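You operate a simulated robot arm through the tools that you are given. There is no shell and no other tool.

You run a simulated robot arm. Do the job below in one go: nothing can be reset, and whatever is moved stays where it is left.

TASK
Move the soaked steel comb to the rack and top the tank up.
Fine: basket up to unload, then down; disinfectant from the jug to within half a centimetre of the line, jug back. Where these are worked on the way, their far stop is far enough and under half their travel is too little: lift basket of the tank.

The check looks at the end state, three seconds after you hand in, the way a careful person would. Anything else that was tipped, shoved, dropped, spilled or broken makes it a failure.

THE ROBOT
A 6-joint arm with a two-finger parallel gripper, fixed in place. Base frame: the origin is at the foot of the arm, x ahead of it, y to its left, z up; the work surface is at about z = 762. Units: mm, rad, N and s.
With the tool pointing down near the work surface it reaches from about 360 to 840 mm from the base axis. Its first joint turns from -2.007 to 2.007 rad. Payload 4.2 kg.
The tool frame sits at the grasp point between the pads (the TCP): z along the fingers, y along the line on which they close. The tips reach 23 mm beyond it. Largest opening 94 mm; finger width 38, thickness 10; the body of the gripper, 54 by 96 mm, starts 39 mm behind the TCP.
Orientation is that of the tool frame in the base frame, as a unit quaternion [w, x, y, z]. With the fingers straight down and closing along the base's y, the tool's x points along the base's -x, its y along +y and its z along -z.

THE INTERFACE
- The arm moves only by the tool play_rows. Its argument "rows" is a list of rows, each an object (a shift or turn left out is 0, a gripper value left out holds the last) with "xyz": the shift along the base's x, y, z in mm, a list of three; "rotation": the turn, a rotation vector about the base's x, y, z in rad, a list of three; "jaw": the gripper command, from -1 (fully open) to 1 (shut), values between in proportion. In form: [{"xyz": [dx, dy, dz], "rotation": [rx, ry, rz], "jaw": jaw}, ...]. A call has 1 to 20 rows; each row is the pose to reach, as a shift and turn from the pose commanded when the call began. Rows are played at 5 a second. More than 50 mm and 0.15 rad between two rows, or a gripper value outside its range, and nothing of the call is played. A pose out of reach is approached as far as the arm can. The call stops where the force on the tool passes 70 N (or 10 N more than at its start, if that is more) or the arm is blocked; 0.2 s more then pass. Each finger travels about 108 mm/s and halts on what it meets, pressing with about 32 N; the grip force reading is that of the motor and also rises with nothing between the fingers. The clock runs only during rows and for 0.2 s after the last one: add rows that repeat a pose to give the fingers time. It gives the time, the measured TCP pose, the force on the tool (base axes), the opening and the grip force at its end, in the units of the frame above (readings bear some noise), with the torque about the TCP (base axes, N m) and any sound that the robot's microphone picked up.
- Cameras (640 x 400 px; columns grow to the right, rows downward): "scene" is fixed at [219.5, -500.9, 1364.1]; the picture's right is [0.79, -0.61, 0.00], its down [-0.40, -0.51, -0.76] and it looks along [0.46, 0.60, -0.65] (base axes); focal length 214 px, centre (320, 200). "wrist" rides on the gripper at [86, 16, -74] in the tool frame; the picture's right is [-0.18, 0.98, 0.00], its down [-0.58, -0.11, -0.81] and it looks along [-0.79, -0.15, 0.59] (tool axes); focal length 243 px, centre (320, 200). There is no depth. A picture from a camera that has moved, and an enlarged one, comes with that camera's place and axes in the base frame and with its lens.
- get_image(camera): a new picture of that camera. It takes no simulated time.
- move_column(by): slides the trunk up (or, below 0, down) by that many mm; the arm rides with it, the base frame stays. It gives what a move gives, with no picture.
- zoom(camera, box): a new picture of the part [left, top, right, bottom] of that camera's present view, enlarged. It takes no simulated time.
- close_job(): hands the job in; it is judged then, once.

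Places have to be worked out from the pictures, the camera data and where the tool is seen. Open the gripper and draw the arm clear of the work before you hand the job in, unless the task says otherwise.

The tools are called after ">>>" by a JSON object that holds its "name" and its "arguments". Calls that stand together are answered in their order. play_rows: Moves the arm, as the interface text tells. Its arguments: {"type":"object","properties":{"rows":{"type":"array","items":{"type":"object","properties":{"xyz":{"type":"array","items":{"type":"number"}},"rotation":{"type":"array","items":{"type":"number"}},"jaw":{"type":"number"}}}}},"required":["rows"]} The other tools are called the same way: move_column (by) slides the trunk up or down; get_image (camera) takes a picture; zoom (camera, box) takes an enlarged picture of a part of a camera's view; close_job () hands the job in.

At the start:

```text
time: 0.0
tcp_pos: [491.6, 100.7, 1240.9]
tcp_rot: [0.0, 0.0, 1.0, 0.0]
wrist_force: [-0.3, 0.1, 0.6]
wrist_torque: [-0.01, -0.02, 0.02]
gripper_width: 93.7
grip_force: 0.1
trunk travel left (down, up): [-800.0, 190.0]
```

scene: 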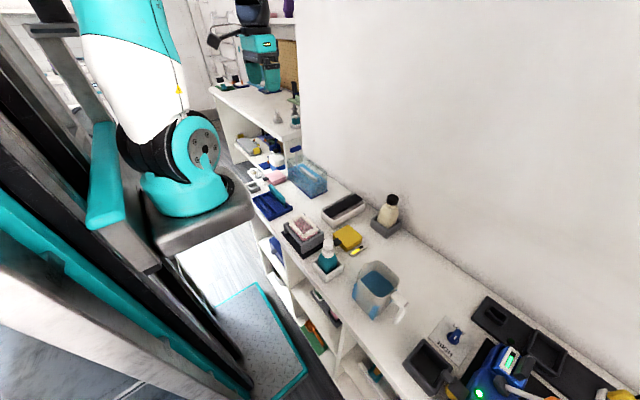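
wrist: 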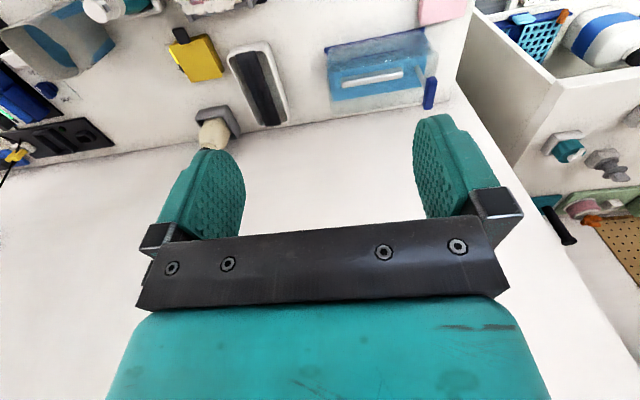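

I'll begin by looking closely at the work surface in both cameras to find the tank, the rack and the jug.

>>> {"name": "zoom", "arguments": {"camera": "scene", "box": [230, 130, 430, 255]}}

>>> {"name": "zoom", "arguments": {"camera": "scene", "box": [320, 225, 540, 365]}}

>>> {"name": "zoom", "arguments": {"camera": "wrist", "box": [160, 0, 480, 200]}}

>>> {"name": "zoom", "arguments": {"camera": "wrist", "box": [0, 0, 200, 125]}}

```text
3.20 times, centred on (330, 192) of scene
camera zoom: at [219.5, -500.9, 1364.1], right [0.79, -0.61, 0.0], down [-0.4, -0.51, -0.76], along [0.46, 0.6, -0.65], focal length 686 px, centre (288, 224)
```

zoom: 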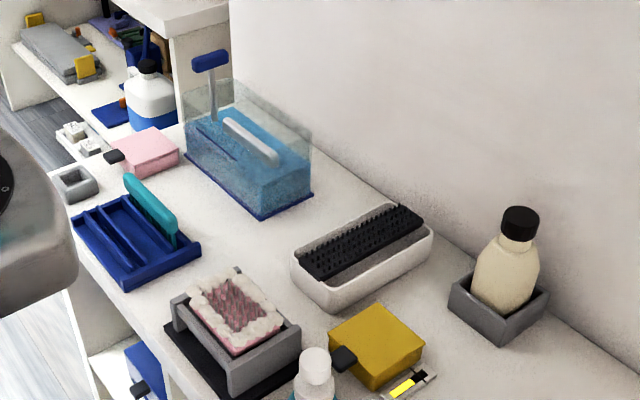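

```text
2.86 times, centred on (430, 295) of scene
camera zoom: at [219.5, -500.9, 1364.1], right [0.79, -0.61, 0.0], down [-0.4, -0.51, -0.76], along [0.46, 0.6, -0.65], focal length 613 px, centre (6, -71)
```

zoom: 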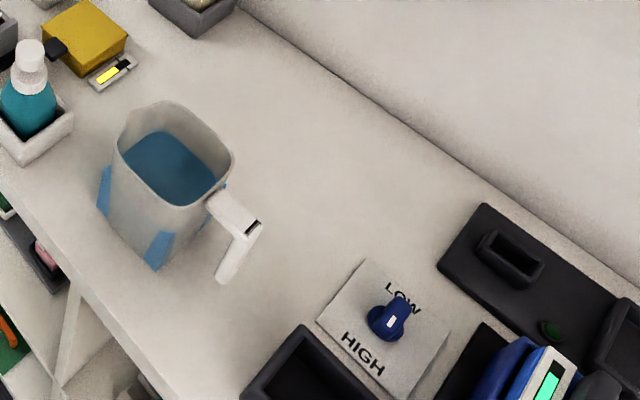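

```text
2.00 times, centred on (320, 100) of wrist
camera zoom: at [406.7, 117.0, 1315.1], right [0.18, 0.98, 0.0], down [0.58, -0.11, 0.81], along [0.79, -0.15, -0.59], focal length 485 px, centre (320, 400)
```

zoom: 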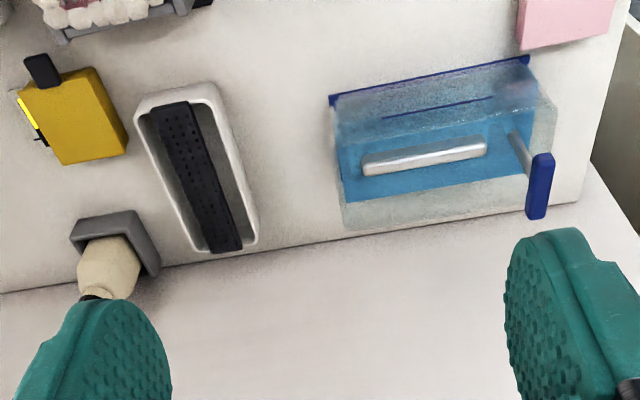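

```text
3.20 times, centred on (100, 62) of wrist
camera zoom: at [406.7, 117.0, 1315.1], right [0.18, 0.98, 0.0], down [0.58, -0.11, 0.81], along [0.79, -0.15, -0.59], focal length 776 px, centre (1024, 640)
```

zoom: 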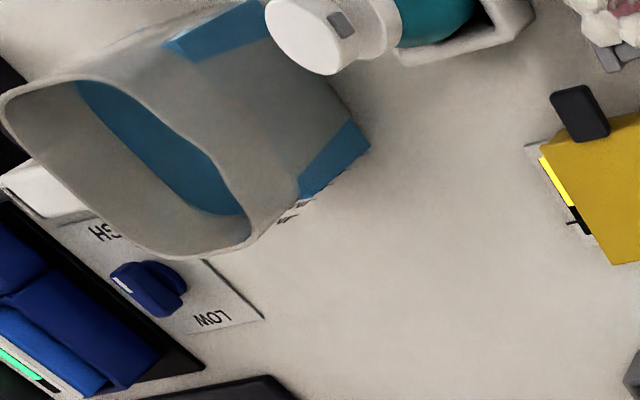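

The tank (clear, blue liquid, T-handled basket) sits around x 624–717, y 87–277; a blue rack with a teal comb is in front of it and the jug is to the right. I'll zoom tighter on each before moving.

>>> {"name": "zoom", "arguments": {"camera": "scene", "box": [280, 138, 344, 202]}}

>>> {"name": "zoom", "arguments": {"camera": "scene", "box": [240, 170, 304, 224]}}

>>> {"name": "zoom", "arguments": {"camera": "scene", "box": [340, 250, 420, 330]}}

>>> {"name": "zoom", "arguments": {"camera": "wrist", "box": [310, 10, 450, 120]}}

>>> {"name": "zoom", "arguments": {"camera": "scene", "box": [310, 180, 370, 230]}}

```text
6.25 times, centred on (312, 170) of scene
camera zoom: at [219.5, -500.9, 1364.1], right [0.79, -0.61, 0.0], down [-0.4, -0.51, -0.76], along [0.46, 0.6, -0.65], focal length 1340 px, centre (370, 388)
```

zoom: 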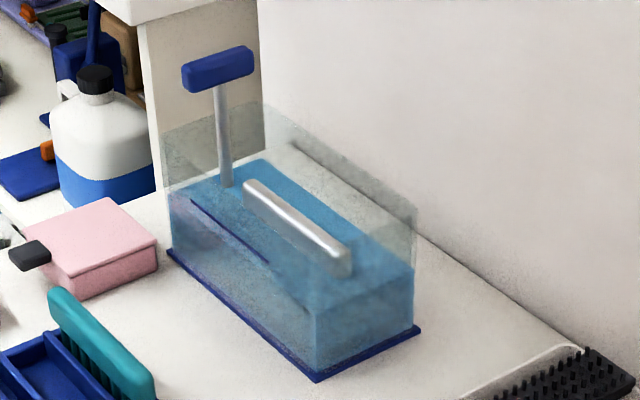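

```text
7.41 times, centred on (272, 197) of scene
camera zoom: at [219.5, -500.9, 1364.1], right [0.79, -0.61, 0.0], down [-0.4, -0.51, -0.76], along [0.46, 0.6, -0.65], focal length 1589 px, centre (676, 222)
```

zoom: 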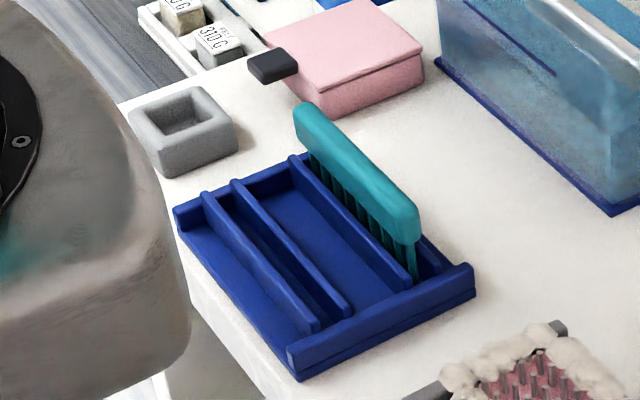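

```text
5.00 times, centred on (380, 290) of scene
camera zoom: at [219.5, -500.9, 1364.1], right [0.79, -0.61, 0.0], down [-0.4, -0.51, -0.76], along [0.46, 0.6, -0.65], focal length 1072 px, centre (20, -250)
```

zoom: 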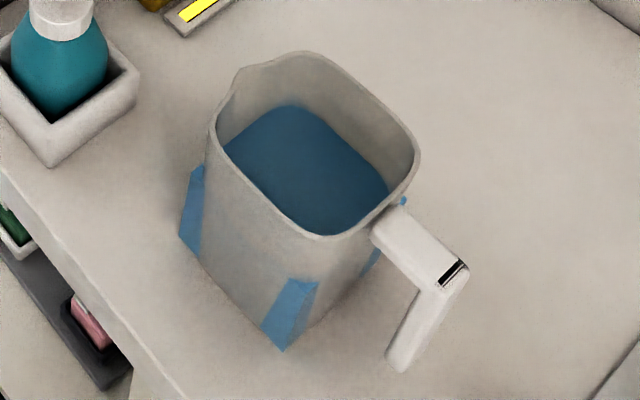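

```text
3.64 times, centred on (380, 65) of wrist
camera zoom: at [406.7, 117.0, 1315.1], right [0.18, 0.98, 0.0], down [0.58, -0.11, 0.81], along [0.79, -0.15, -0.59], focal length 882 px, centre (102, 691)
```

zoom: 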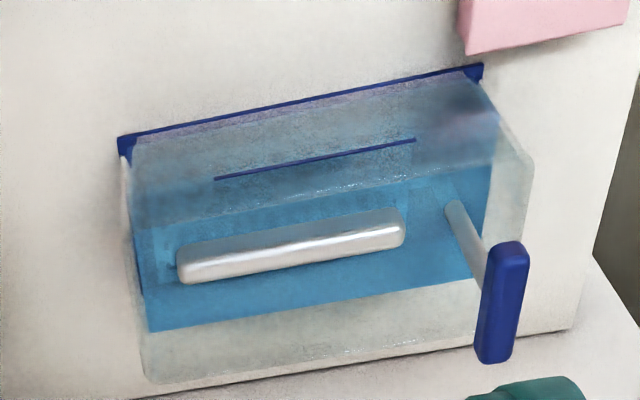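

```text
8.00 times, centred on (340, 205) of scene
camera zoom: at [219.5, -500.9, 1364.1], right [0.79, -0.61, 0.0], down [-0.4, -0.51, -0.76], along [0.46, 0.6, -0.65], focal length 1716 px, centre (160, 160)
```

zoom: 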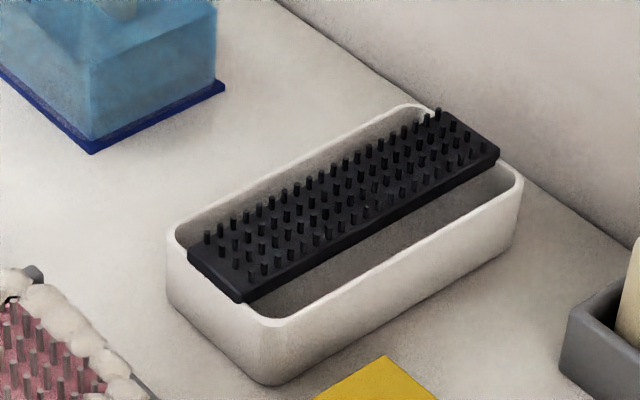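

The rack spans roughly x 414–520, y 73–227 with slots along y; the steel comb's spine is near x 666, y 110–232, z ≈ 829, and the T-handle near (671, 265, 907). I'll check the arm itself and take closer views of the other parts.

>>> {"name": "zoom", "arguments": {"camera": "scene", "box": [100, 0, 320, 140]}}

>>> {"name": "zoom", "arguments": {"camera": "scene", "box": [100, 80, 300, 260]}}

>>> {"name": "zoom", "arguments": {"camera": "scene", "box": [270, 200, 380, 290]}}

>>> {"name": "zoom", "arguments": {"camera": "scene", "box": [400, 280, 640, 400]}}

```text
2.86 times, centred on (210, 70) of scene
camera zoom: at [219.5, -500.9, 1364.1], right [0.79, -0.61, 0.0], down [-0.4, -0.51, -0.76], along [0.46, 0.6, -0.65], focal length 613 px, centre (634, 571)
```

zoom: 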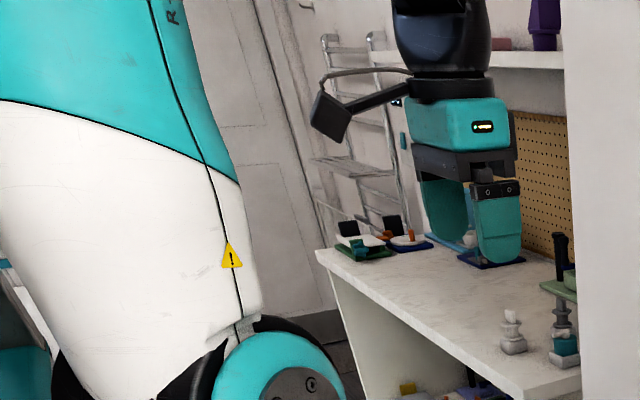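

```text
2.22 times, centred on (200, 170) of scene
camera zoom: at [219.5, -500.9, 1364.1], right [0.79, -0.61, 0.0], down [-0.4, -0.51, -0.76], along [0.46, 0.6, -0.65], focal length 477 px, centre (587, 267)
```

zoom: 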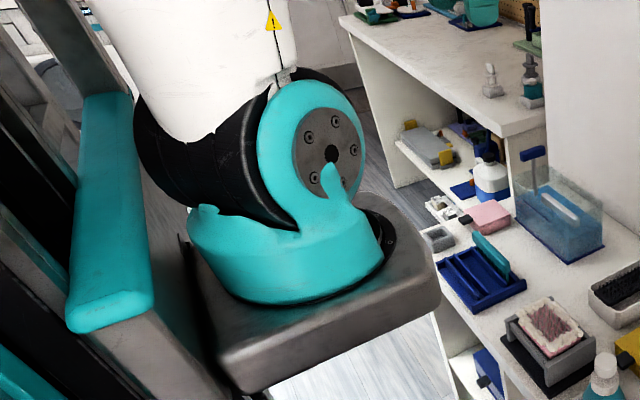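

```text
4.44 times, centred on (325, 245) of scene
camera zoom: at [219.5, -500.9, 1364.1], right [0.79, -0.61, 0.0], down [-0.4, -0.51, -0.76], along [0.46, 0.6, -0.65], focal length 953 px, centre (298, 0)
```

zoom: 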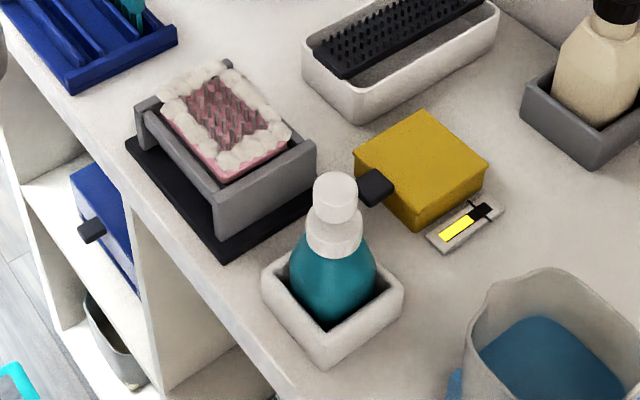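

```text
2.67 times, centred on (520, 340) of scene
camera zoom: at [219.5, -500.9, 1364.1], right [0.79, -0.61, 0.0], down [-0.4, -0.51, -0.76], along [0.46, 0.6, -0.65], focal length 572 px, centre (-213, -173)
```

zoom: 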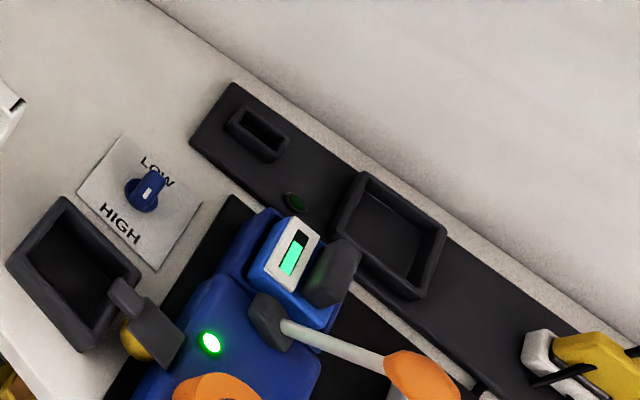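

The gripper is seen where the readings put it, so the camera data are consistent. I'll lower the TCP about 200 mm above open space to get a closer wrist view of the tank.

>>> {"name": "play_rows", "arguments": {"rows": [{"xyz": [0, 0, -40]}, {"xyz": [0, 0, -80]}, {"xyz": [0, 0, -120]}, {"xyz": [0, 0, -160]}, {"xyz": [0, 0, -190]}, {"xyz": [0, 0, -200]}]}}

>>> {"name": "get_image", "arguments": {"camera": "wrist"}}

>>> {"name": "get_image", "arguments": {"camera": "scene"}}

```text
time: 1.4
tcp_pos: [491.5, 100.1, 1041.6]
tcp_rot: [0.0, 0.001, 1.0, 0.0]
wrist_force: [0.3, 0.4, -0.4]
wrist_torque: [0.02, 0.01, 0.02]
gripper_width: 94.1
grip_force: 0.1
trunk travel left (down, up): [-800.0, 190.0]
```

```text
taken
camera wrist: at [406.4, 116.9, 1115.2], right [0.18, 0.98, 0.0], down [0.58, -0.11, 0.81], along [0.79, -0.15, -0.59], focal length 243 px, centre (320, 200)
```

wrist: 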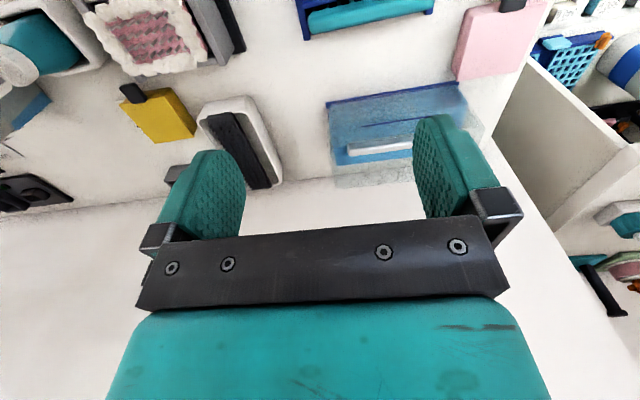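

```text
taken
```

scene: 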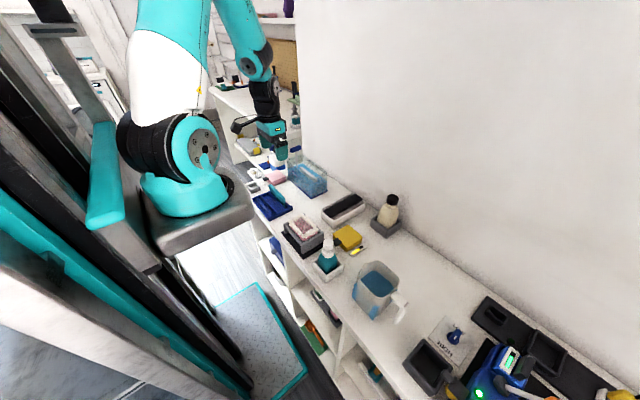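

Closer now. I'll zoom on the tank, the rack and the surroundings from this wrist position.

>>> {"name": "zoom", "arguments": {"camera": "wrist", "box": [315, 75, 495, 195]}}

>>> {"name": "zoom", "arguments": {"camera": "wrist", "box": [280, 0, 440, 60]}}

>>> {"name": "zoom", "arguments": {"camera": "scene", "box": [240, 110, 330, 200]}}

```text
3.33 times, centred on (405, 135) of wrist
camera zoom: at [406.4, 116.9, 1115.2], right [0.18, 0.98, 0.0], down [0.58, -0.11, 0.81], along [0.79, -0.15, -0.59], focal length 809 px, centre (37, 417)
```

zoom: 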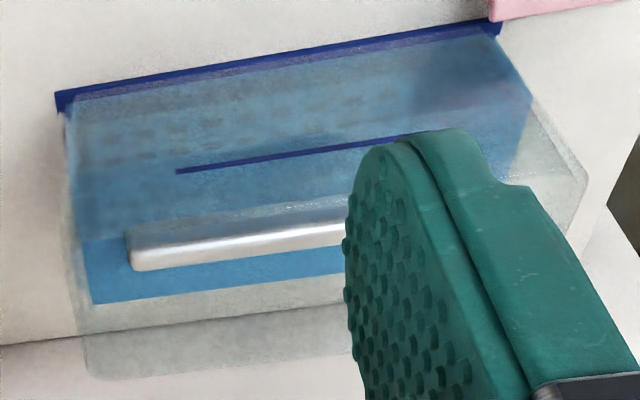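

```text
4.00 times, centred on (360, 30) of wrist
camera zoom: at [406.4, 116.9, 1115.2], right [0.18, 0.98, 0.0], down [0.58, -0.11, 0.81], along [0.79, -0.15, -0.59], focal length 970 px, centre (160, 880)
```

zoom: 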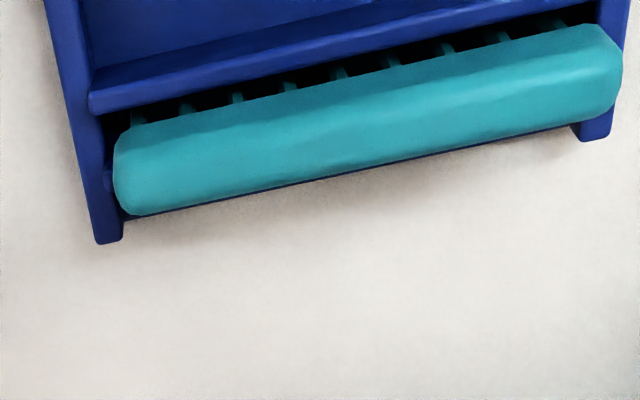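

```text
4.44 times, centred on (285, 155) of scene
camera zoom: at [219.5, -500.9, 1364.1], right [0.79, -0.61, 0.0], down [-0.4, -0.51, -0.76], along [0.46, 0.6, -0.65], focal length 953 px, centre (476, 400)
```

zoom: 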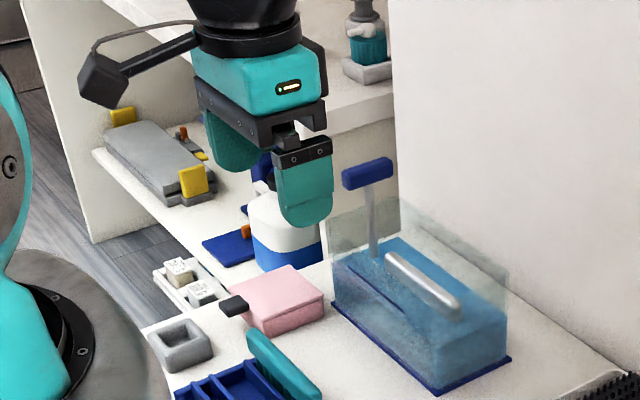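

Line on the tank's front wall is around z ≈ 830, liquid near 808, tank rim about 868. Next I go to look at the jug (about x 500, y −372), turning the tool +90° so the camera sits on its −y side, staying high.

>>> {"name": "play_rows", "arguments": {"rows": [{"xyz": [0, -39, 0], "rotation": [0, 0, 0.1122]}, {"xyz": [0, -78, 0], "rotation": [0, 0, 0.2244]}, {"xyz": [0, -117, 0], "rotation": [0, 0, 0.3366]}, {"xyz": [0, -156, 0], "rotation": [0, 0, 0.4488]}, {"xyz": [0, -195, 0], "rotation": [0, 0, 0.561]}, {"xyz": [0, -234, 0], "rotation": [0, 0, 0.6732]}, {"xyz": [0, -273, 0], "rotation": [0, 0, 0.7854]}, {"xyz": [0, -312, 0], "rotation": [0, 0, 0.8976]}, {"xyz": [0, -351, 0], "rotation": [0, 0, 1.0098]}, {"xyz": [0, -390, 0], "rotation": [0, 0, 1.122]}, {"xyz": [0, -429, 0], "rotation": [0, 0, 1.2342]}, {"xyz": [0, -468, 0], "rotation": [0, 0, 1.3464]}, {"xyz": [0, -507, 0], "rotation": [0, 0, 1.4586]}, {"xyz": [0, -545, 0], "rotation": [0, 0, 1.5708]}, {"xyz": [0, -545, 0], "rotation": [0, 0, 1.5708]}]}}

>>> {"name": "get_image", "arguments": {"camera": "wrist"}}

>>> {"name": "get_image", "arguments": {"camera": "scene"}}

```text
time: 4.6
tcp_pos: [492.0, -444.4, 1041.0]
tcp_rot: [0.0, -0.707, 0.707, 0.001]
wrist_force: [-0.3, -0.7, -0.3]
wrist_torque: [0.02, 0.01, 0.01]
gripper_width: 94.0
grip_force: 0.0
trunk travel left (down, up): [-800.0, 190.0]
```

```text
taken
camera wrist: at [477.2, -531.7, 1115.2], right [-0.98, 0.18, 0.0], down [0.11, 0.58, 0.81], along [0.15, 0.79, -0.59], focal length 243 px, centre (320, 200)
```

wrist: 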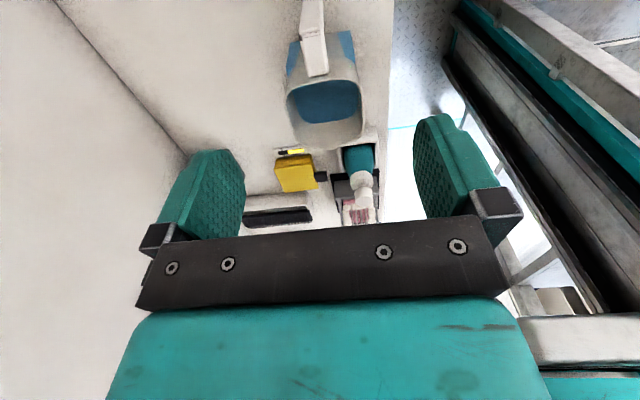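

```text
taken
```

scene: 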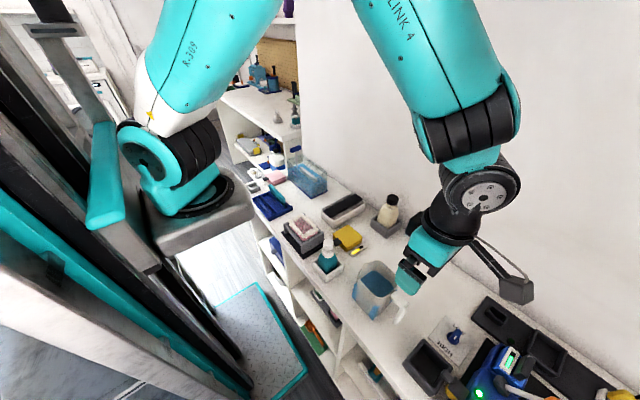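

The jug is in view with its handle pointing toward −y. Zooming in on it from both cameras.

>>> {"name": "zoom", "arguments": {"camera": "wrist", "box": [250, 0, 410, 160]}}

>>> {"name": "zoom", "arguments": {"camera": "scene", "box": [340, 245, 430, 335]}}

```text
2.50 times, centred on (330, 80) of wrist
camera zoom: at [477.2, -531.7, 1115.2], right [-0.98, 0.18, 0.0], down [0.11, 0.58, 0.81], along [0.15, 0.79, -0.59], focal length 606 px, centre (295, 500)
```

zoom: 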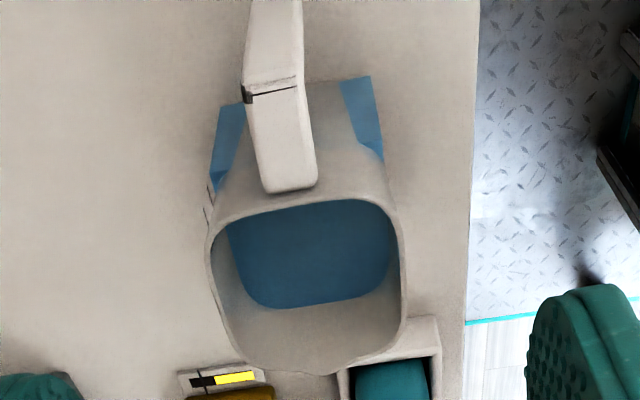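

```text
4.44 times, centred on (385, 290) of scene
camera zoom: at [219.5, -500.9, 1364.1], right [0.79, -0.61, 0.0], down [-0.4, -0.51, -0.76], along [0.46, 0.6, -0.65], focal length 953 px, centre (31, -200)
```

zoom: 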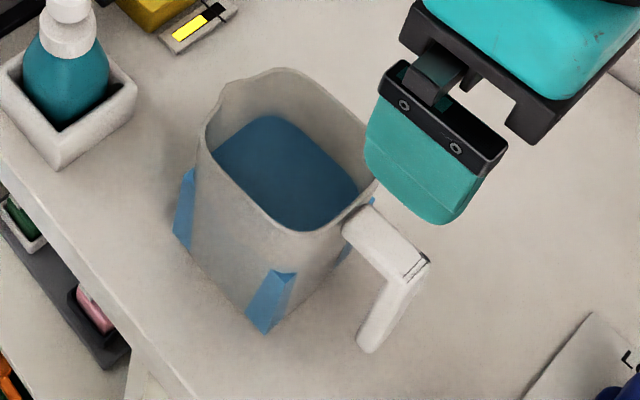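

Jug estimate: 80 mm wide in x (458–538), y −413 to −330, rim z ≈ 881, lip toward +y, hook handle at x ≈ 500, y −416…−460, top z ≈ 880. Now I move back in front of the rack/tank in this same orientation to measure the rack slots and tank.

>>> {"name": "play_rows", "arguments": {"rows": [{"xyz": [6, 45, 0]}, {"xyz": [12, 90, 0]}, {"xyz": [18, 135, 0]}, {"xyz": [24, 180, 0]}, {"xyz": [30, 225, 0]}, {"xyz": [36, 270, 0]}, {"xyz": [42, 315, 0]}, {"xyz": [48, 360, 0]}, {"xyz": [54, 400, 0]}, {"xyz": [60, 430, 0]}, {"xyz": [60, 440, 0]}, {"xyz": [60, 440, 0]}]}}

>>> {"name": "get_image", "arguments": {"camera": "wrist"}}

>>> {"name": "zoom", "arguments": {"camera": "wrist", "box": [200, 0, 440, 150]}}

```text
time: 7.2
tcp_pos: [553.2, -3.4, 1041.0]
tcp_rot: [0.0, -0.707, 0.708, 0.001]
wrist_force: [0.2, -0.1, 0.6]
wrist_torque: [0.01, -0.02, 0.02]
gripper_width: 93.9
grip_force: 0.0
trunk travel left (down, up): [-800.0, 190.0]
```

```text
taken
camera wrist: at [537.5, -89.9, 1115.1], right [-0.98, 0.18, 0.0], down [0.11, 0.58, 0.81], along [0.15, 0.79, -0.59], focal length 243 px, centre (320, 200)
```

wrist: 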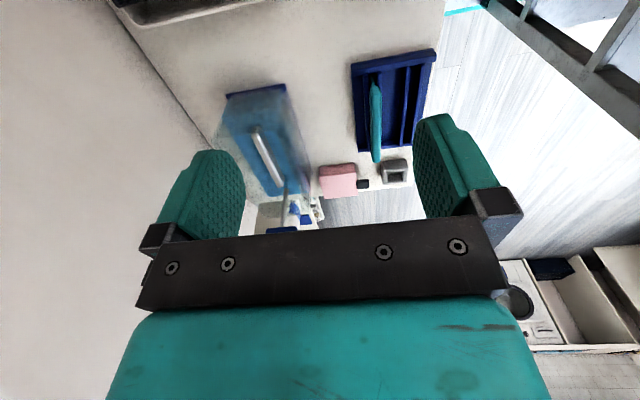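

```text
2.67 times, centred on (320, 75) of wrist
camera zoom: at [537.5, -89.9, 1115.1], right [-0.98, 0.18, 0.0], down [0.11, 0.58, 0.81], along [0.15, 0.79, -0.59], focal length 647 px, centre (320, 533)
```

zoom: 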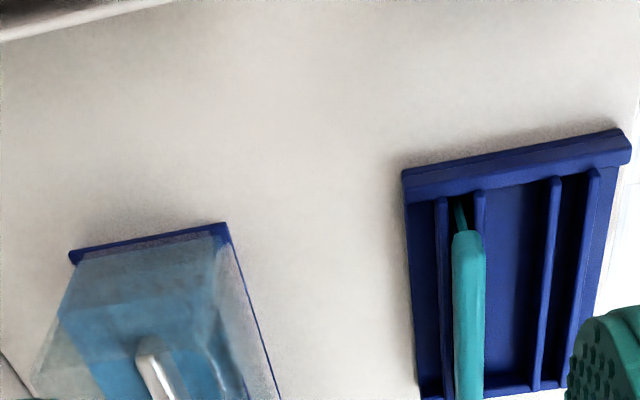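

The rack has two slots made by divider pairs: one at x ≈ 487/507 holding the teal comb, and a free one at x ≈ 431/451. Now I go above the basket's T-handle (≈671, 265) in the default orientation to measure it before gripping.

>>> {"name": "play_rows", "arguments": {"rows": [{"xyz": [9.8, 22.4, 0], "rotation": [0, 0, -0.131]}, {"xyz": [19.6, 44.8, 0], "rotation": [0, 0, -0.262]}, {"xyz": [29.4, 67.2, 0], "rotation": [0, 0, -0.393]}, {"xyz": [39.2, 89.6, 0], "rotation": [0, 0, -0.524]}, {"xyz": [49, 112, 0], "rotation": [0, 0, -0.655]}, {"xyz": [58.8, 134.4, 0], "rotation": [0, 0, -0.785]}, {"xyz": [68.6, 156.8, 0], "rotation": [0, 0, -0.916]}, {"xyz": [78.4, 179.2, 0], "rotation": [0, 0, -1.047]}, {"xyz": [88.2, 201.6, 0], "rotation": [0, 0, -1.178]}, {"xyz": [98, 224, 0], "rotation": [0, 0, -1.309]}, {"xyz": [107.8, 246.4, 0], "rotation": [0, 0, -1.44]}, {"xyz": [118, 268.4, 0], "rotation": [0, 0, -1.5708]}, {"xyz": [118, 268.4, 0], "rotation": [0, 0, -1.5708]}]}}

>>> {"name": "get_image", "arguments": {"camera": "wrist"}}

>>> {"name": "zoom", "arguments": {"camera": "wrist", "box": [220, 0, 420, 125]}}

>>> {"name": "zoom", "arguments": {"camera": "scene", "box": [270, 110, 340, 180]}}

```text
time: 10.0
tcp_pos: [669.8, 265.1, 1038.9]
tcp_rot: [0.0, 0.002, 1.0, 0.001]
wrist_force: [-0.5, 0.1, -0.6]
wrist_torque: [-0.03, 0.03, -0.01]
gripper_width: 94.1
grip_force: 0.1
trunk travel left (down, up): [-800.0, 190.0]
```

```text
taken
camera wrist: at [584.6, 280.9, 1114.2], right [0.19, 0.98, 0.0], down [0.58, -0.11, 0.81], along [0.79, -0.15, -0.59], focal length 243 px, centre (320, 200)
```

wrist: 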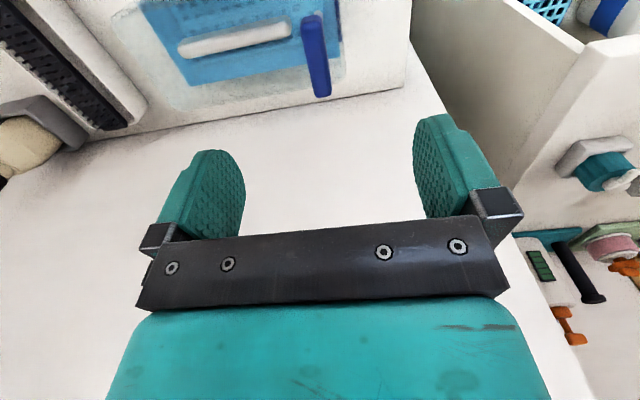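

```text
3.20 times, centred on (320, 62) of wrist
camera zoom: at [584.6, 280.9, 1114.2], right [0.19, 0.98, 0.0], down [0.58, -0.11, 0.81], along [0.79, -0.15, -0.59], focal length 776 px, centre (320, 640)
```

zoom: 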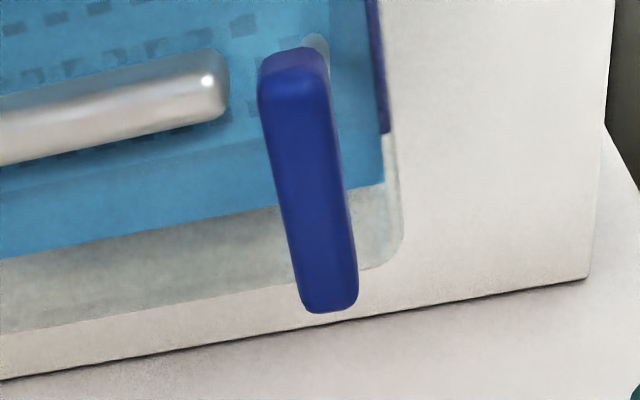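

```text
5.71 times, centred on (305, 145) of scene
camera zoom: at [219.5, -500.9, 1364.1], right [0.79, -0.61, 0.0], down [-0.4, -0.51, -0.76], along [0.46, 0.6, -0.65], focal length 1226 px, centre (406, 514)
```

zoom: 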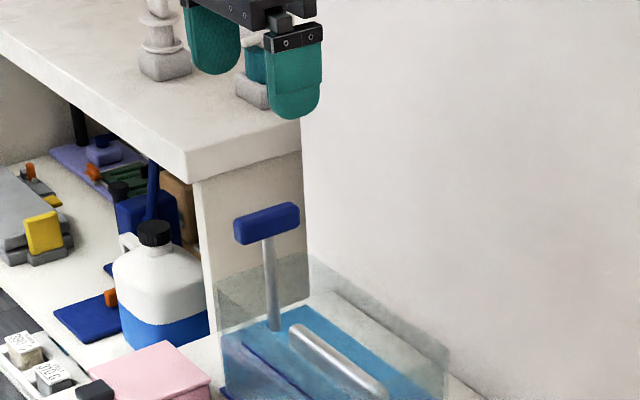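

The T-bar measures x 645–700, y ≈ 263, about 13 mm wide, centre z ≈ 906. I descend with open jaws around it (tips stay above the tank rim) and then check before closing.

>>> {"name": "play_rows", "arguments": {"rows": [{"xyz": [1, -1, -35], "jaw": -1}, {"xyz": [2, -1.5, -70]}, {"xyz": [2, -1.5, -100]}, {"xyz": [2, -1.5, -120]}, {"xyz": [2, -1.5, -131]}, {"xyz": [2, -1.5, -132]}]}}

>>> {"name": "get_image", "arguments": {"camera": "wrist"}}

>>> {"name": "zoom", "arguments": {"camera": "scene", "box": [260, 110, 350, 210]}}

```text
time: 11.4
tcp_pos: [672.7, 263.6, 907.7]
tcp_rot: [0.0, -0.001, 1.0, 0.0]
wrist_force: [0.2, -1.0, 0.0]
wrist_torque: [-0.04, 0.0, -0.01]
gripper_width: 94.0
grip_force: 0.0
trunk travel left (down, up): [-800.0, 190.0]
```

```text
taken
camera wrist: at [586.8, 279.1, 982.8], right [0.18, 0.98, 0.0], down [0.58, -0.11, 0.81], along [0.79, -0.15, -0.59], focal length 243 px, centre (320, 200)
```

wrist: 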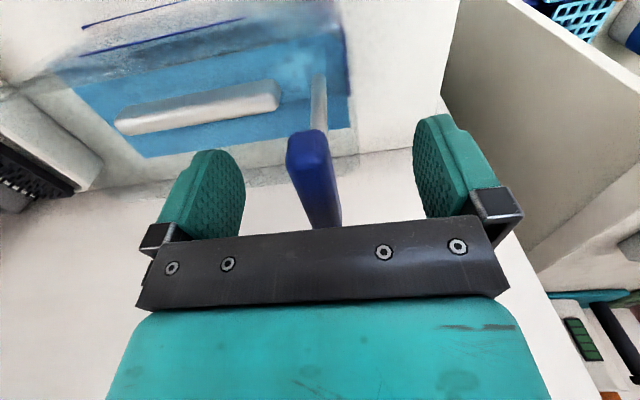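

```text
4.00 times, centred on (305, 160) of scene
camera zoom: at [219.5, -500.9, 1364.1], right [0.79, -0.61, 0.0], down [-0.4, -0.51, -0.76], along [0.46, 0.6, -0.65], focal length 858 px, centre (380, 360)
```

zoom: 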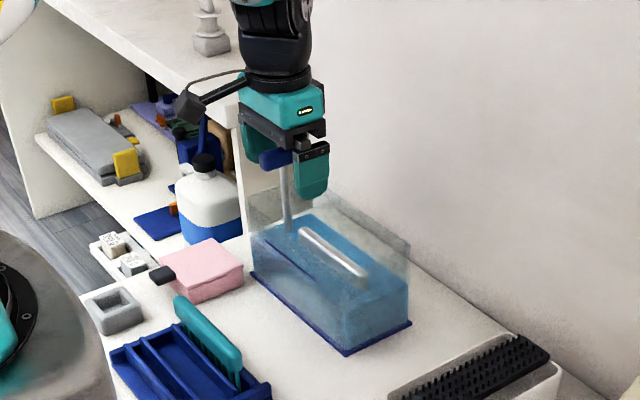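

The T-bar is centred between the pads. Closing the gripper on it.

>>> {"name": "play_rows", "arguments": {"rows": [{"jaw": 1}, {"jaw": 1}, {"jaw": 1}, {"jaw": 1}, {"jaw": 1}]}}

>>> {"name": "get_image", "arguments": {"camera": "wrist"}}

```text
time: 12.6
tcp_pos: [672.6, 263.7, 907.7]
tcp_rot: [0.0, 0.001, 1.0, 0.0]
wrist_force: [0.4, -1.6, -1.3]
wrist_torque: [0.0, -0.15, 0.17]
gripper_width: 15.8
grip_force: 45.1
trunk travel left (down, up): [-800.0, 190.0]
```

```text
taken
camera wrist: at [586.8, 278.9, 982.8], right [0.18, 0.98, 0.0], down [0.58, -0.11, 0.81], along [0.79, -0.15, -0.59], focal length 243 px, centre (320, 200)
```

wrist: 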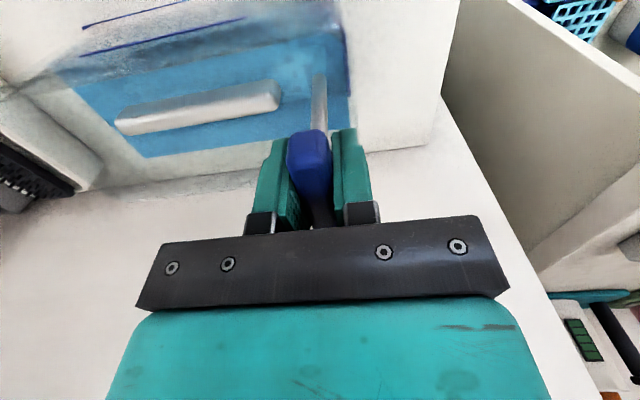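

Gripped (15.8 mm). Now lifting the basket slowly in 10 mm steps, watching the force.

>>> {"name": "play_rows", "arguments": {"rows": [{"xyz": [0, 0, 8]}, {"xyz": [0, 0, 16]}, {"xyz": [0, 0, 24]}, {"xyz": [0, 0, 32]}, {"xyz": [0, 0, 40]}, {"xyz": [0, 0, 40]}]}}

>>> {"name": "get_image", "arguments": {"camera": "wrist"}}

>>> {"name": "zoom", "arguments": {"camera": "scene", "box": [260, 110, 350, 210]}}

```text
time: 14.0
tcp_pos: [671.6, 261.9, 948.8]
tcp_rot: [0.001, 0.0, 1.0, -0.001]
wrist_force: [-4.4, -4.0, -3.3]
wrist_torque: [0.05, -0.42, 0.07]
gripper_width: 15.7
grip_force: 45.8
trunk travel left (down, up): [-800.0, 190.0]
```

```text
taken
camera wrist: at [586.8, 278.9, 1023.1], right [0.18, 0.98, 0.0], down [0.58, -0.11, 0.81], along [0.79, -0.15, -0.59], focal length 243 px, centre (320, 200)
```

wrist: 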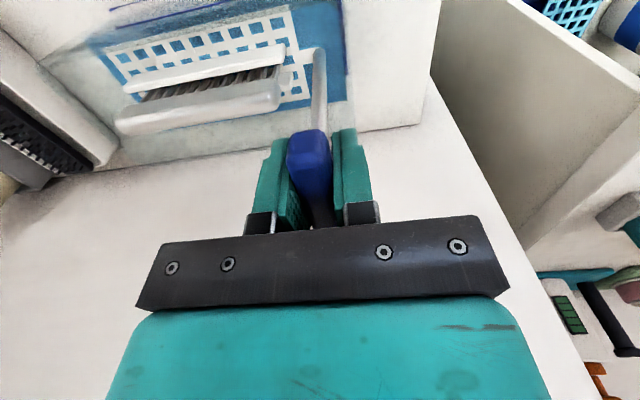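

```text
4.00 times, centred on (305, 160) of scene
camera zoom: at [219.5, -500.9, 1364.1], right [0.79, -0.61, 0.0], down [-0.4, -0.51, -0.76], along [0.46, 0.6, -0.65], focal length 858 px, centre (380, 360)
```

zoom: 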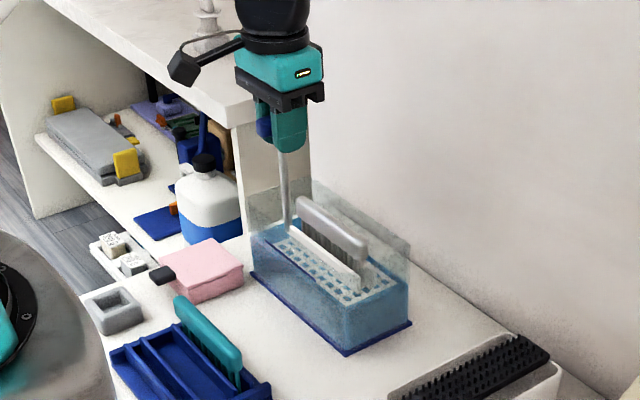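

The perforated basket rises easily with the comb standing in it. I continue upward another 40 mm, looking for the stop.

>>> {"name": "play_rows", "arguments": {"rows": [{"xyz": [0, 0, 6]}, {"xyz": [0, 0, 12]}, {"xyz": [0, 0, 18]}, {"xyz": [0, 0, 24]}, {"xyz": [0, 0, 30]}, {"xyz": [0, 0, 30]}]}}

>>> {"name": "zoom", "arguments": {"camera": "scene", "box": [260, 100, 350, 200]}}

>>> {"name": "get_image", "arguments": {"camera": "wrist"}}

```text
time: 15.4
tcp_pos: [673.2, 262.2, 978.1]
tcp_rot: [-0.001, 0.001, 1.0, 0.0]
wrist_force: [0.8, -1.5, -4.2]
wrist_torque: [0.05, 0.83, 0.14]
gripper_width: 15.8
grip_force: 44.7
trunk travel left (down, up): [-800.0, 190.0]
```

```text
4.00 times, centred on (305, 150) of scene
camera zoom: at [219.5, -500.9, 1364.1], right [0.79, -0.61, 0.0], down [-0.4, -0.51, -0.76], along [0.46, 0.6, -0.65], focal length 858 px, centre (380, 400)
```

zoom: 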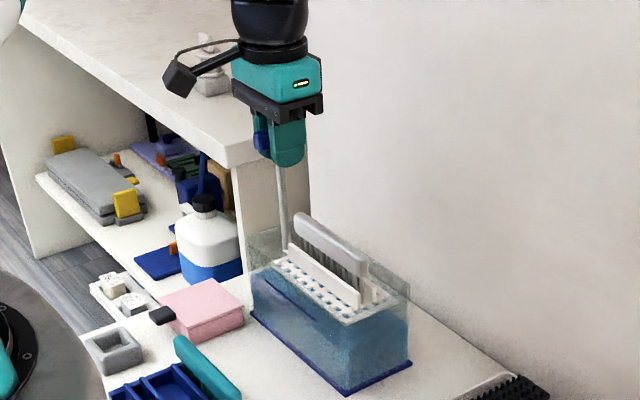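

```text
taken
camera wrist: at [586.8, 278.9, 1052.7], right [0.19, 0.98, 0.0], down [0.58, -0.11, 0.81], along [0.79, -0.15, -0.59], focal length 243 px, centre (320, 200)
```

wrist: 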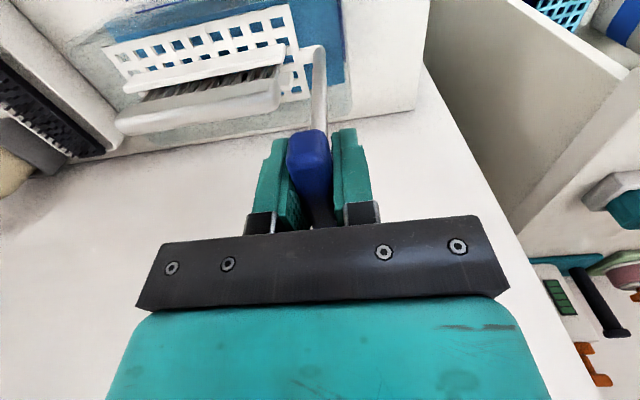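

70 mm up with little resistance. I continue gently in 4 mm steps to feel for the far stop.

>>> {"name": "play_rows", "arguments": {"rows": [{"xyz": [0, 0, 4]}, {"xyz": [0, 0, 8]}, {"xyz": [0, 0, 12]}, {"xyz": [0, 0, 12]}]}}

>>> {"name": "zoom", "arguments": {"camera": "scene", "box": [260, 100, 350, 200]}}

```text
time: 16.4
tcp_pos: [672.2, 262.0, 985.2]
tcp_rot: [-0.004, 0.0, 1.0, -0.003]
wrist_force: [3.8, 4.9, -46.2]
wrist_torque: [-0.04, -0.68, -0.03]
gripper_width: 15.9
grip_force: 45.0
trunk travel left (down, up): [-800.0, 190.0]
```

```text
4.00 times, centred on (305, 150) of scene
camera zoom: at [219.5, -500.9, 1364.1], right [0.79, -0.61, 0.0], down [-0.4, -0.51, -0.76], along [0.46, 0.6, -0.65], focal length 858 px, centre (380, 400)
```

zoom: 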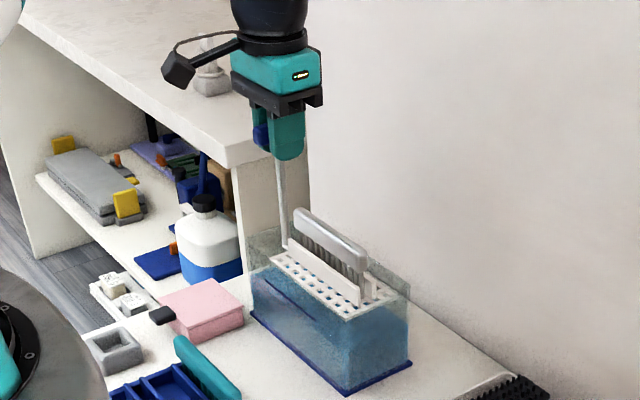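

The stop is reached: ~46 N at z ≈ 985 (travel ≈ 78 mm). I ease the arm back to unload it, then see whether the basket holds on its own by opening just a little.

>>> {"name": "play_rows", "arguments": {"rows": [{"xyz": [0, 0, -2]}, {"xyz": [0, 0, -4]}, {"xyz": [0, 0, -4]}]}}

>>> {"name": "play_rows", "arguments": {"rows": [{"jaw": 0.6}, {"jaw": 0.6}, {"jaw": 0.6}]}}

>>> {"name": "zoom", "arguments": {"camera": "scene", "box": [260, 100, 350, 200]}}

>>> {"name": "get_image", "arguments": {"camera": "wrist"}}

```text
time: 17.2
tcp_pos: [672.2, 262.6, 986.7]
tcp_rot: [-0.002, 0.0, 1.0, -0.001]
wrist_force: [-6.3, 0.1, -22.9]
wrist_torque: [-0.25, 1.34, -0.07]
gripper_width: 15.5
grip_force: 45.7
trunk travel left (down, up): [-800.0, 190.0]
```

```text
time: 18.0
tcp_pos: [673.0, 262.9, 987.2]
tcp_rot: [0.0, 0.0, 1.0, 0.0]
wrist_force: [-0.2, 0.4, -0.1]
wrist_torque: [0.03, -0.01, 0.02]
gripper_width: 18.7
grip_force: 0.0
trunk travel left (down, up): [-800.0, 190.0]
```

```text
4.00 times, centred on (305, 150) of scene
camera zoom: at [219.5, -500.9, 1364.1], right [0.79, -0.61, 0.0], down [-0.4, -0.51, -0.76], along [0.46, 0.6, -0.65], focal length 858 px, centre (380, 400)
```

zoom: 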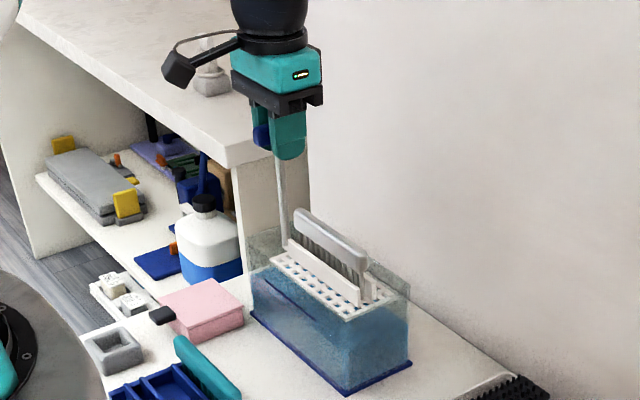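

```text
taken
camera wrist: at [587.0, 278.8, 1061.3], right [0.18, 0.98, 0.0], down [0.58, -0.11, 0.81], along [0.79, -0.15, -0.59], focal length 243 px, centre (320, 200)
```

wrist: 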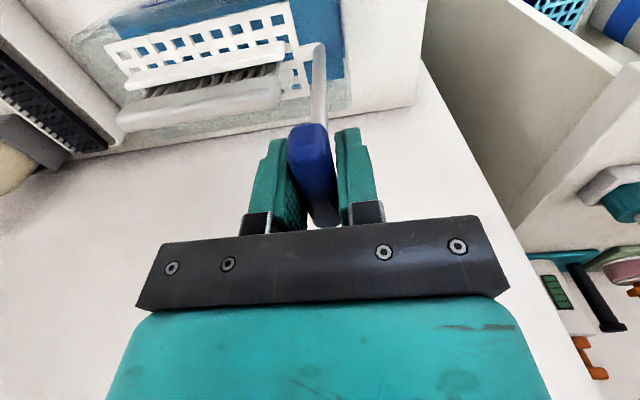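

The basket stays up by itself. I open fully and rise clear of the T-bar.

>>> {"name": "play_rows", "arguments": {"rows": [{"jaw": -1}, {"jaw": -1}, {"jaw": -1}, {"xyz": [0, 0, 30]}, {"xyz": [0, 0, 60]}, {"xyz": [0, 0, 90]}, {"xyz": [0, 0, 90]}]}}

>>> {"name": "get_image", "arguments": {"camera": "wrist"}}

>>> {"name": "zoom", "arguments": {"camera": "scene", "box": [280, 120, 350, 200]}}

```text
time: 19.6
tcp_pos: [671.7, 263.1, 1076.2]
tcp_rot: [0.001, 0.0, 1.0, 0.0]
wrist_force: [-0.3, 1.0, 1.3]
wrist_torque: [-0.04, 0.0, 0.0]
gripper_width: 94.3
grip_force: 0.0
trunk travel left (down, up): [-800.0, 190.0]
```

```text
taken
camera wrist: at [586.6, 279.2, 1151.8], right [0.18, 0.98, 0.0], down [0.58, -0.11, 0.81], along [0.79, -0.15, -0.59], focal length 243 px, centre (320, 200)
```

wrist: 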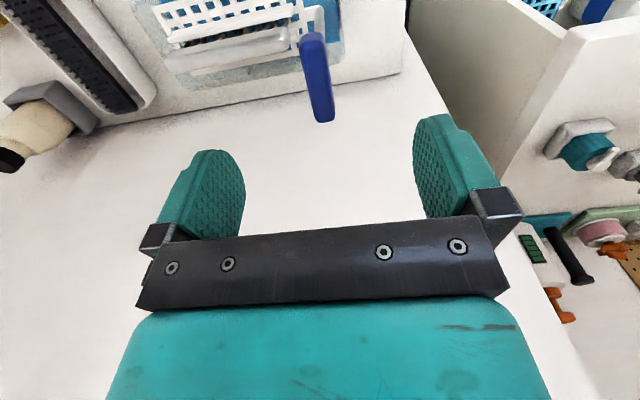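

```text
5.00 times, centred on (315, 160) of scene
camera zoom: at [219.5, -500.9, 1364.1], right [0.79, -0.61, 0.0], down [-0.4, -0.51, -0.76], along [0.46, 0.6, -0.65], focal length 1072 px, centre (345, 400)
```

zoom: 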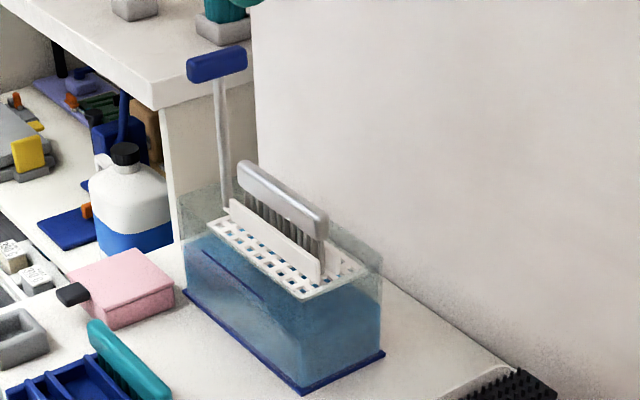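

Comb spine now stands above the basket's two white side walls. I rotate +90° and back off toward −y to look along the comb and measure clearances for the fingers.

>>> {"name": "play_rows", "arguments": {"rows": [{"xyz": [0, -20, 0], "rotation": [0, 0, 0.131]}, {"xyz": [0, -40, 0], "rotation": [0, 0, 0.262]}, {"xyz": [0, -60, 0], "rotation": [0, 0, 0.393]}, {"xyz": [0, -80, 0], "rotation": [0, 0, 0.524]}, {"xyz": [0, -100, 0], "rotation": [0, 0, 0.655]}, {"xyz": [0, -120, 0], "rotation": [0, 0, 0.785]}, {"xyz": [0, -140, -10], "rotation": [0, 0, 0.916]}, {"xyz": [0, -160, -25], "rotation": [0, 0, 1.047]}, {"xyz": [0, -180, -40], "rotation": [0, 0, 1.178]}, {"xyz": [0, -200, -55], "rotation": [0, 0, 1.309]}, {"xyz": [0, -220, -70], "rotation": [0, 0, 1.44]}, {"xyz": [0, -240, -80], "rotation": [0, 0, 1.5708]}, {"xyz": [0, -240, -80], "rotation": [0, 0, 1.5708]}]}}

>>> {"name": "get_image", "arguments": {"camera": "wrist"}}

>>> {"name": "zoom", "arguments": {"camera": "wrist", "box": [240, 60, 420, 200]}}

```text
time: 22.4
tcp_pos: [671.7, 22.1, 995.1]
tcp_rot: [0.0, 0.708, -0.706, -0.001]
wrist_force: [1.0, -0.5, 0.2]
wrist_torque: [-0.02, 0.0, 0.01]
gripper_width: 94.1
grip_force: 0.0
trunk travel left (down, up): [-800.0, 190.0]
```

```text
taken
camera wrist: at [656.5, -64.0, 1070.7], right [-0.98, 0.18, 0.0], down [0.11, 0.58, 0.81], along [0.15, 0.79, -0.59], focal length 243 px, centre (320, 200)
```

wrist: 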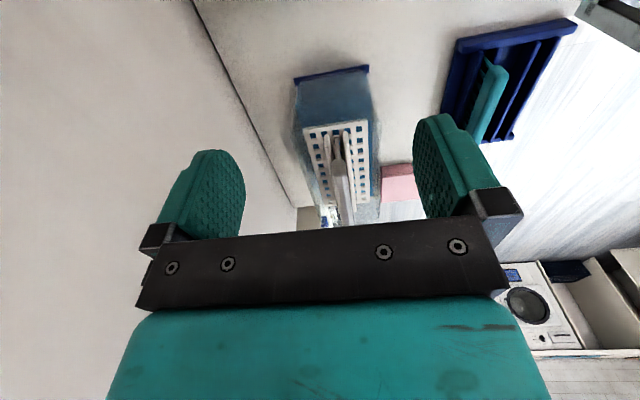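

```text
2.86 times, centred on (330, 130) of wrist
camera zoom: at [656.5, -64.0, 1070.7], right [-0.98, 0.18, 0.0], down [0.11, 0.58, 0.81], along [0.15, 0.79, -0.59], focal length 693 px, centre (291, 400)
```

zoom: 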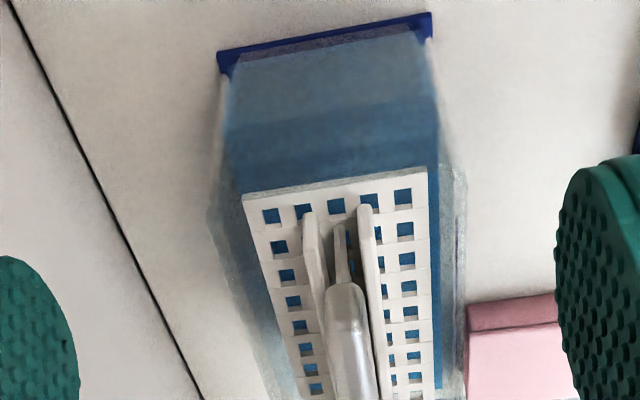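

Spine sits at x ≈ 668, z ≈ 890–910, with the channel walls topping out near z ≈ 862. I move over the comb's middle (y ≈ 171) at height and check alignment.

>>> {"name": "play_rows", "arguments": {"rows": [{"xyz": [-1, 30, 0]}, {"xyz": [-2, 60, 0]}, {"xyz": [-3, 90, 0]}, {"xyz": [-3.6, 120, 0]}, {"xyz": [-3.6, 140, -10]}, {"xyz": [-3.6, 148, -25]}, {"xyz": [-3.6, 148, -40]}, {"xyz": [-3.6, 148, -40]}]}}

>>> {"name": "get_image", "arguments": {"camera": "wrist"}}

>>> {"name": "zoom", "arguments": {"camera": "scene", "box": [270, 110, 350, 200]}}

```text
time: 24.2
tcp_pos: [668.8, 172.2, 955.6]
tcp_rot: [0.0, -0.707, 0.707, -0.001]
wrist_force: [0.2, 0.7, 0.5]
wrist_torque: [-0.01, 0.01, 0.0]
gripper_width: 93.8
grip_force: 0.0
trunk travel left (down, up): [-800.0, 190.0]
```

```text
taken
camera wrist: at [653.2, 84.8, 1030.3], right [-0.98, 0.18, 0.0], down [0.11, 0.58, 0.81], along [0.15, 0.79, -0.59], focal length 243 px, centre (320, 200)
```

wrist: 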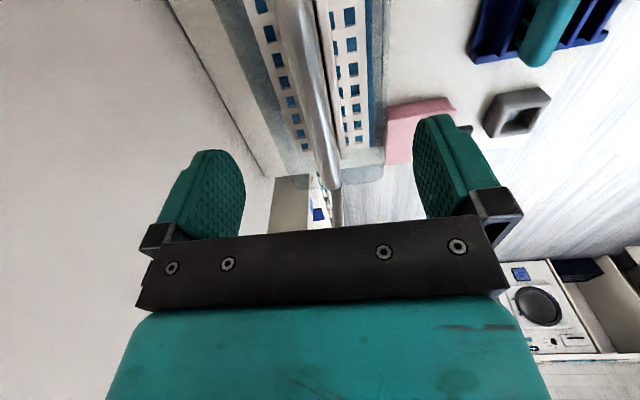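

```text
4.44 times, centred on (310, 155) of scene
camera zoom: at [219.5, -500.9, 1364.1], right [0.79, -0.61, 0.0], down [-0.4, -0.51, -0.76], along [0.46, 0.6, -0.65], focal length 953 px, centre (364, 400)
```

zoom: 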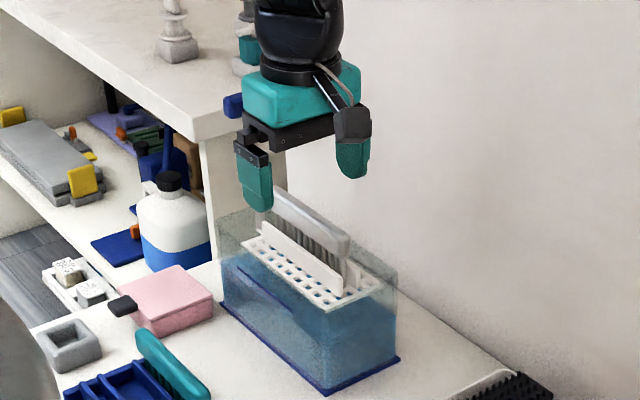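

Aligned over the spine. I lower to TCP z ≈ 905 so pads straddle the spine well above the channel walls.

>>> {"name": "play_rows", "arguments": {"rows": [{"xyz": [0.7, 0, -20]}, {"xyz": [0.7, 0, -40]}, {"xyz": [0.7, 0, -50]}, {"xyz": [0.7, 0, -51]}, {"xyz": [0.7, 0, -51]}]}}

>>> {"name": "get_image", "arguments": {"camera": "wrist"}}

>>> {"name": "zoom", "arguments": {"camera": "scene", "box": [270, 120, 350, 200]}}

```text
time: 25.4
tcp_pos: [668.5, 170.5, 904.1]
tcp_rot: [-0.001, -0.707, 0.707, 0.0]
wrist_force: [0.2, 0.1, -0.1]
wrist_torque: [-0.01, -0.02, 0.05]
gripper_width: 94.1
grip_force: 0.1
trunk travel left (down, up): [-800.0, 190.0]
```

```text
taken
camera wrist: at [653.9, 84.0, 979.4], right [-0.98, 0.18, 0.0], down [0.11, 0.58, 0.81], along [0.15, 0.79, -0.59], focal length 243 px, centre (320, 200)
```

wrist: 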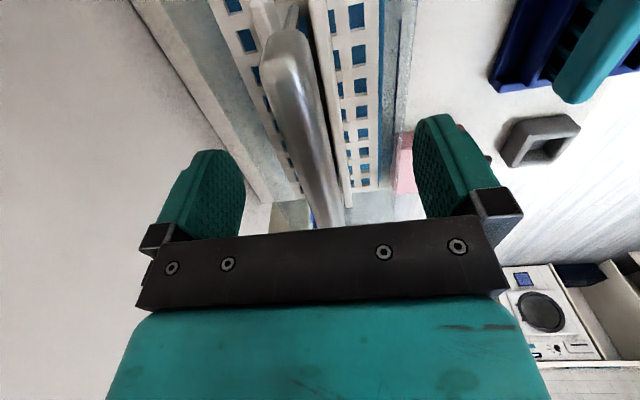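

```text
5.00 times, centred on (310, 160) of scene
camera zoom: at [219.5, -500.9, 1364.1], right [0.79, -0.61, 0.0], down [-0.4, -0.51, -0.76], along [0.46, 0.6, -0.65], focal length 1072 px, centre (370, 400)
```

zoom: 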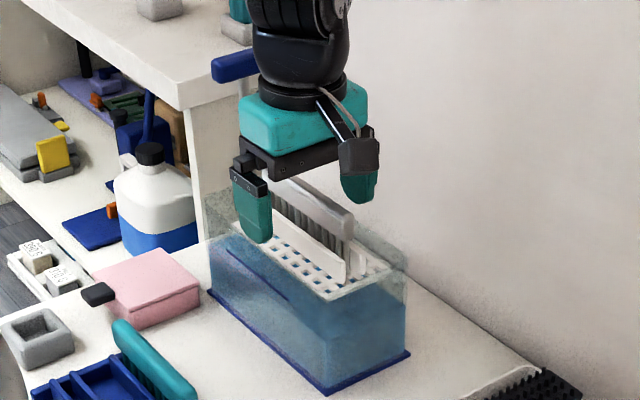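

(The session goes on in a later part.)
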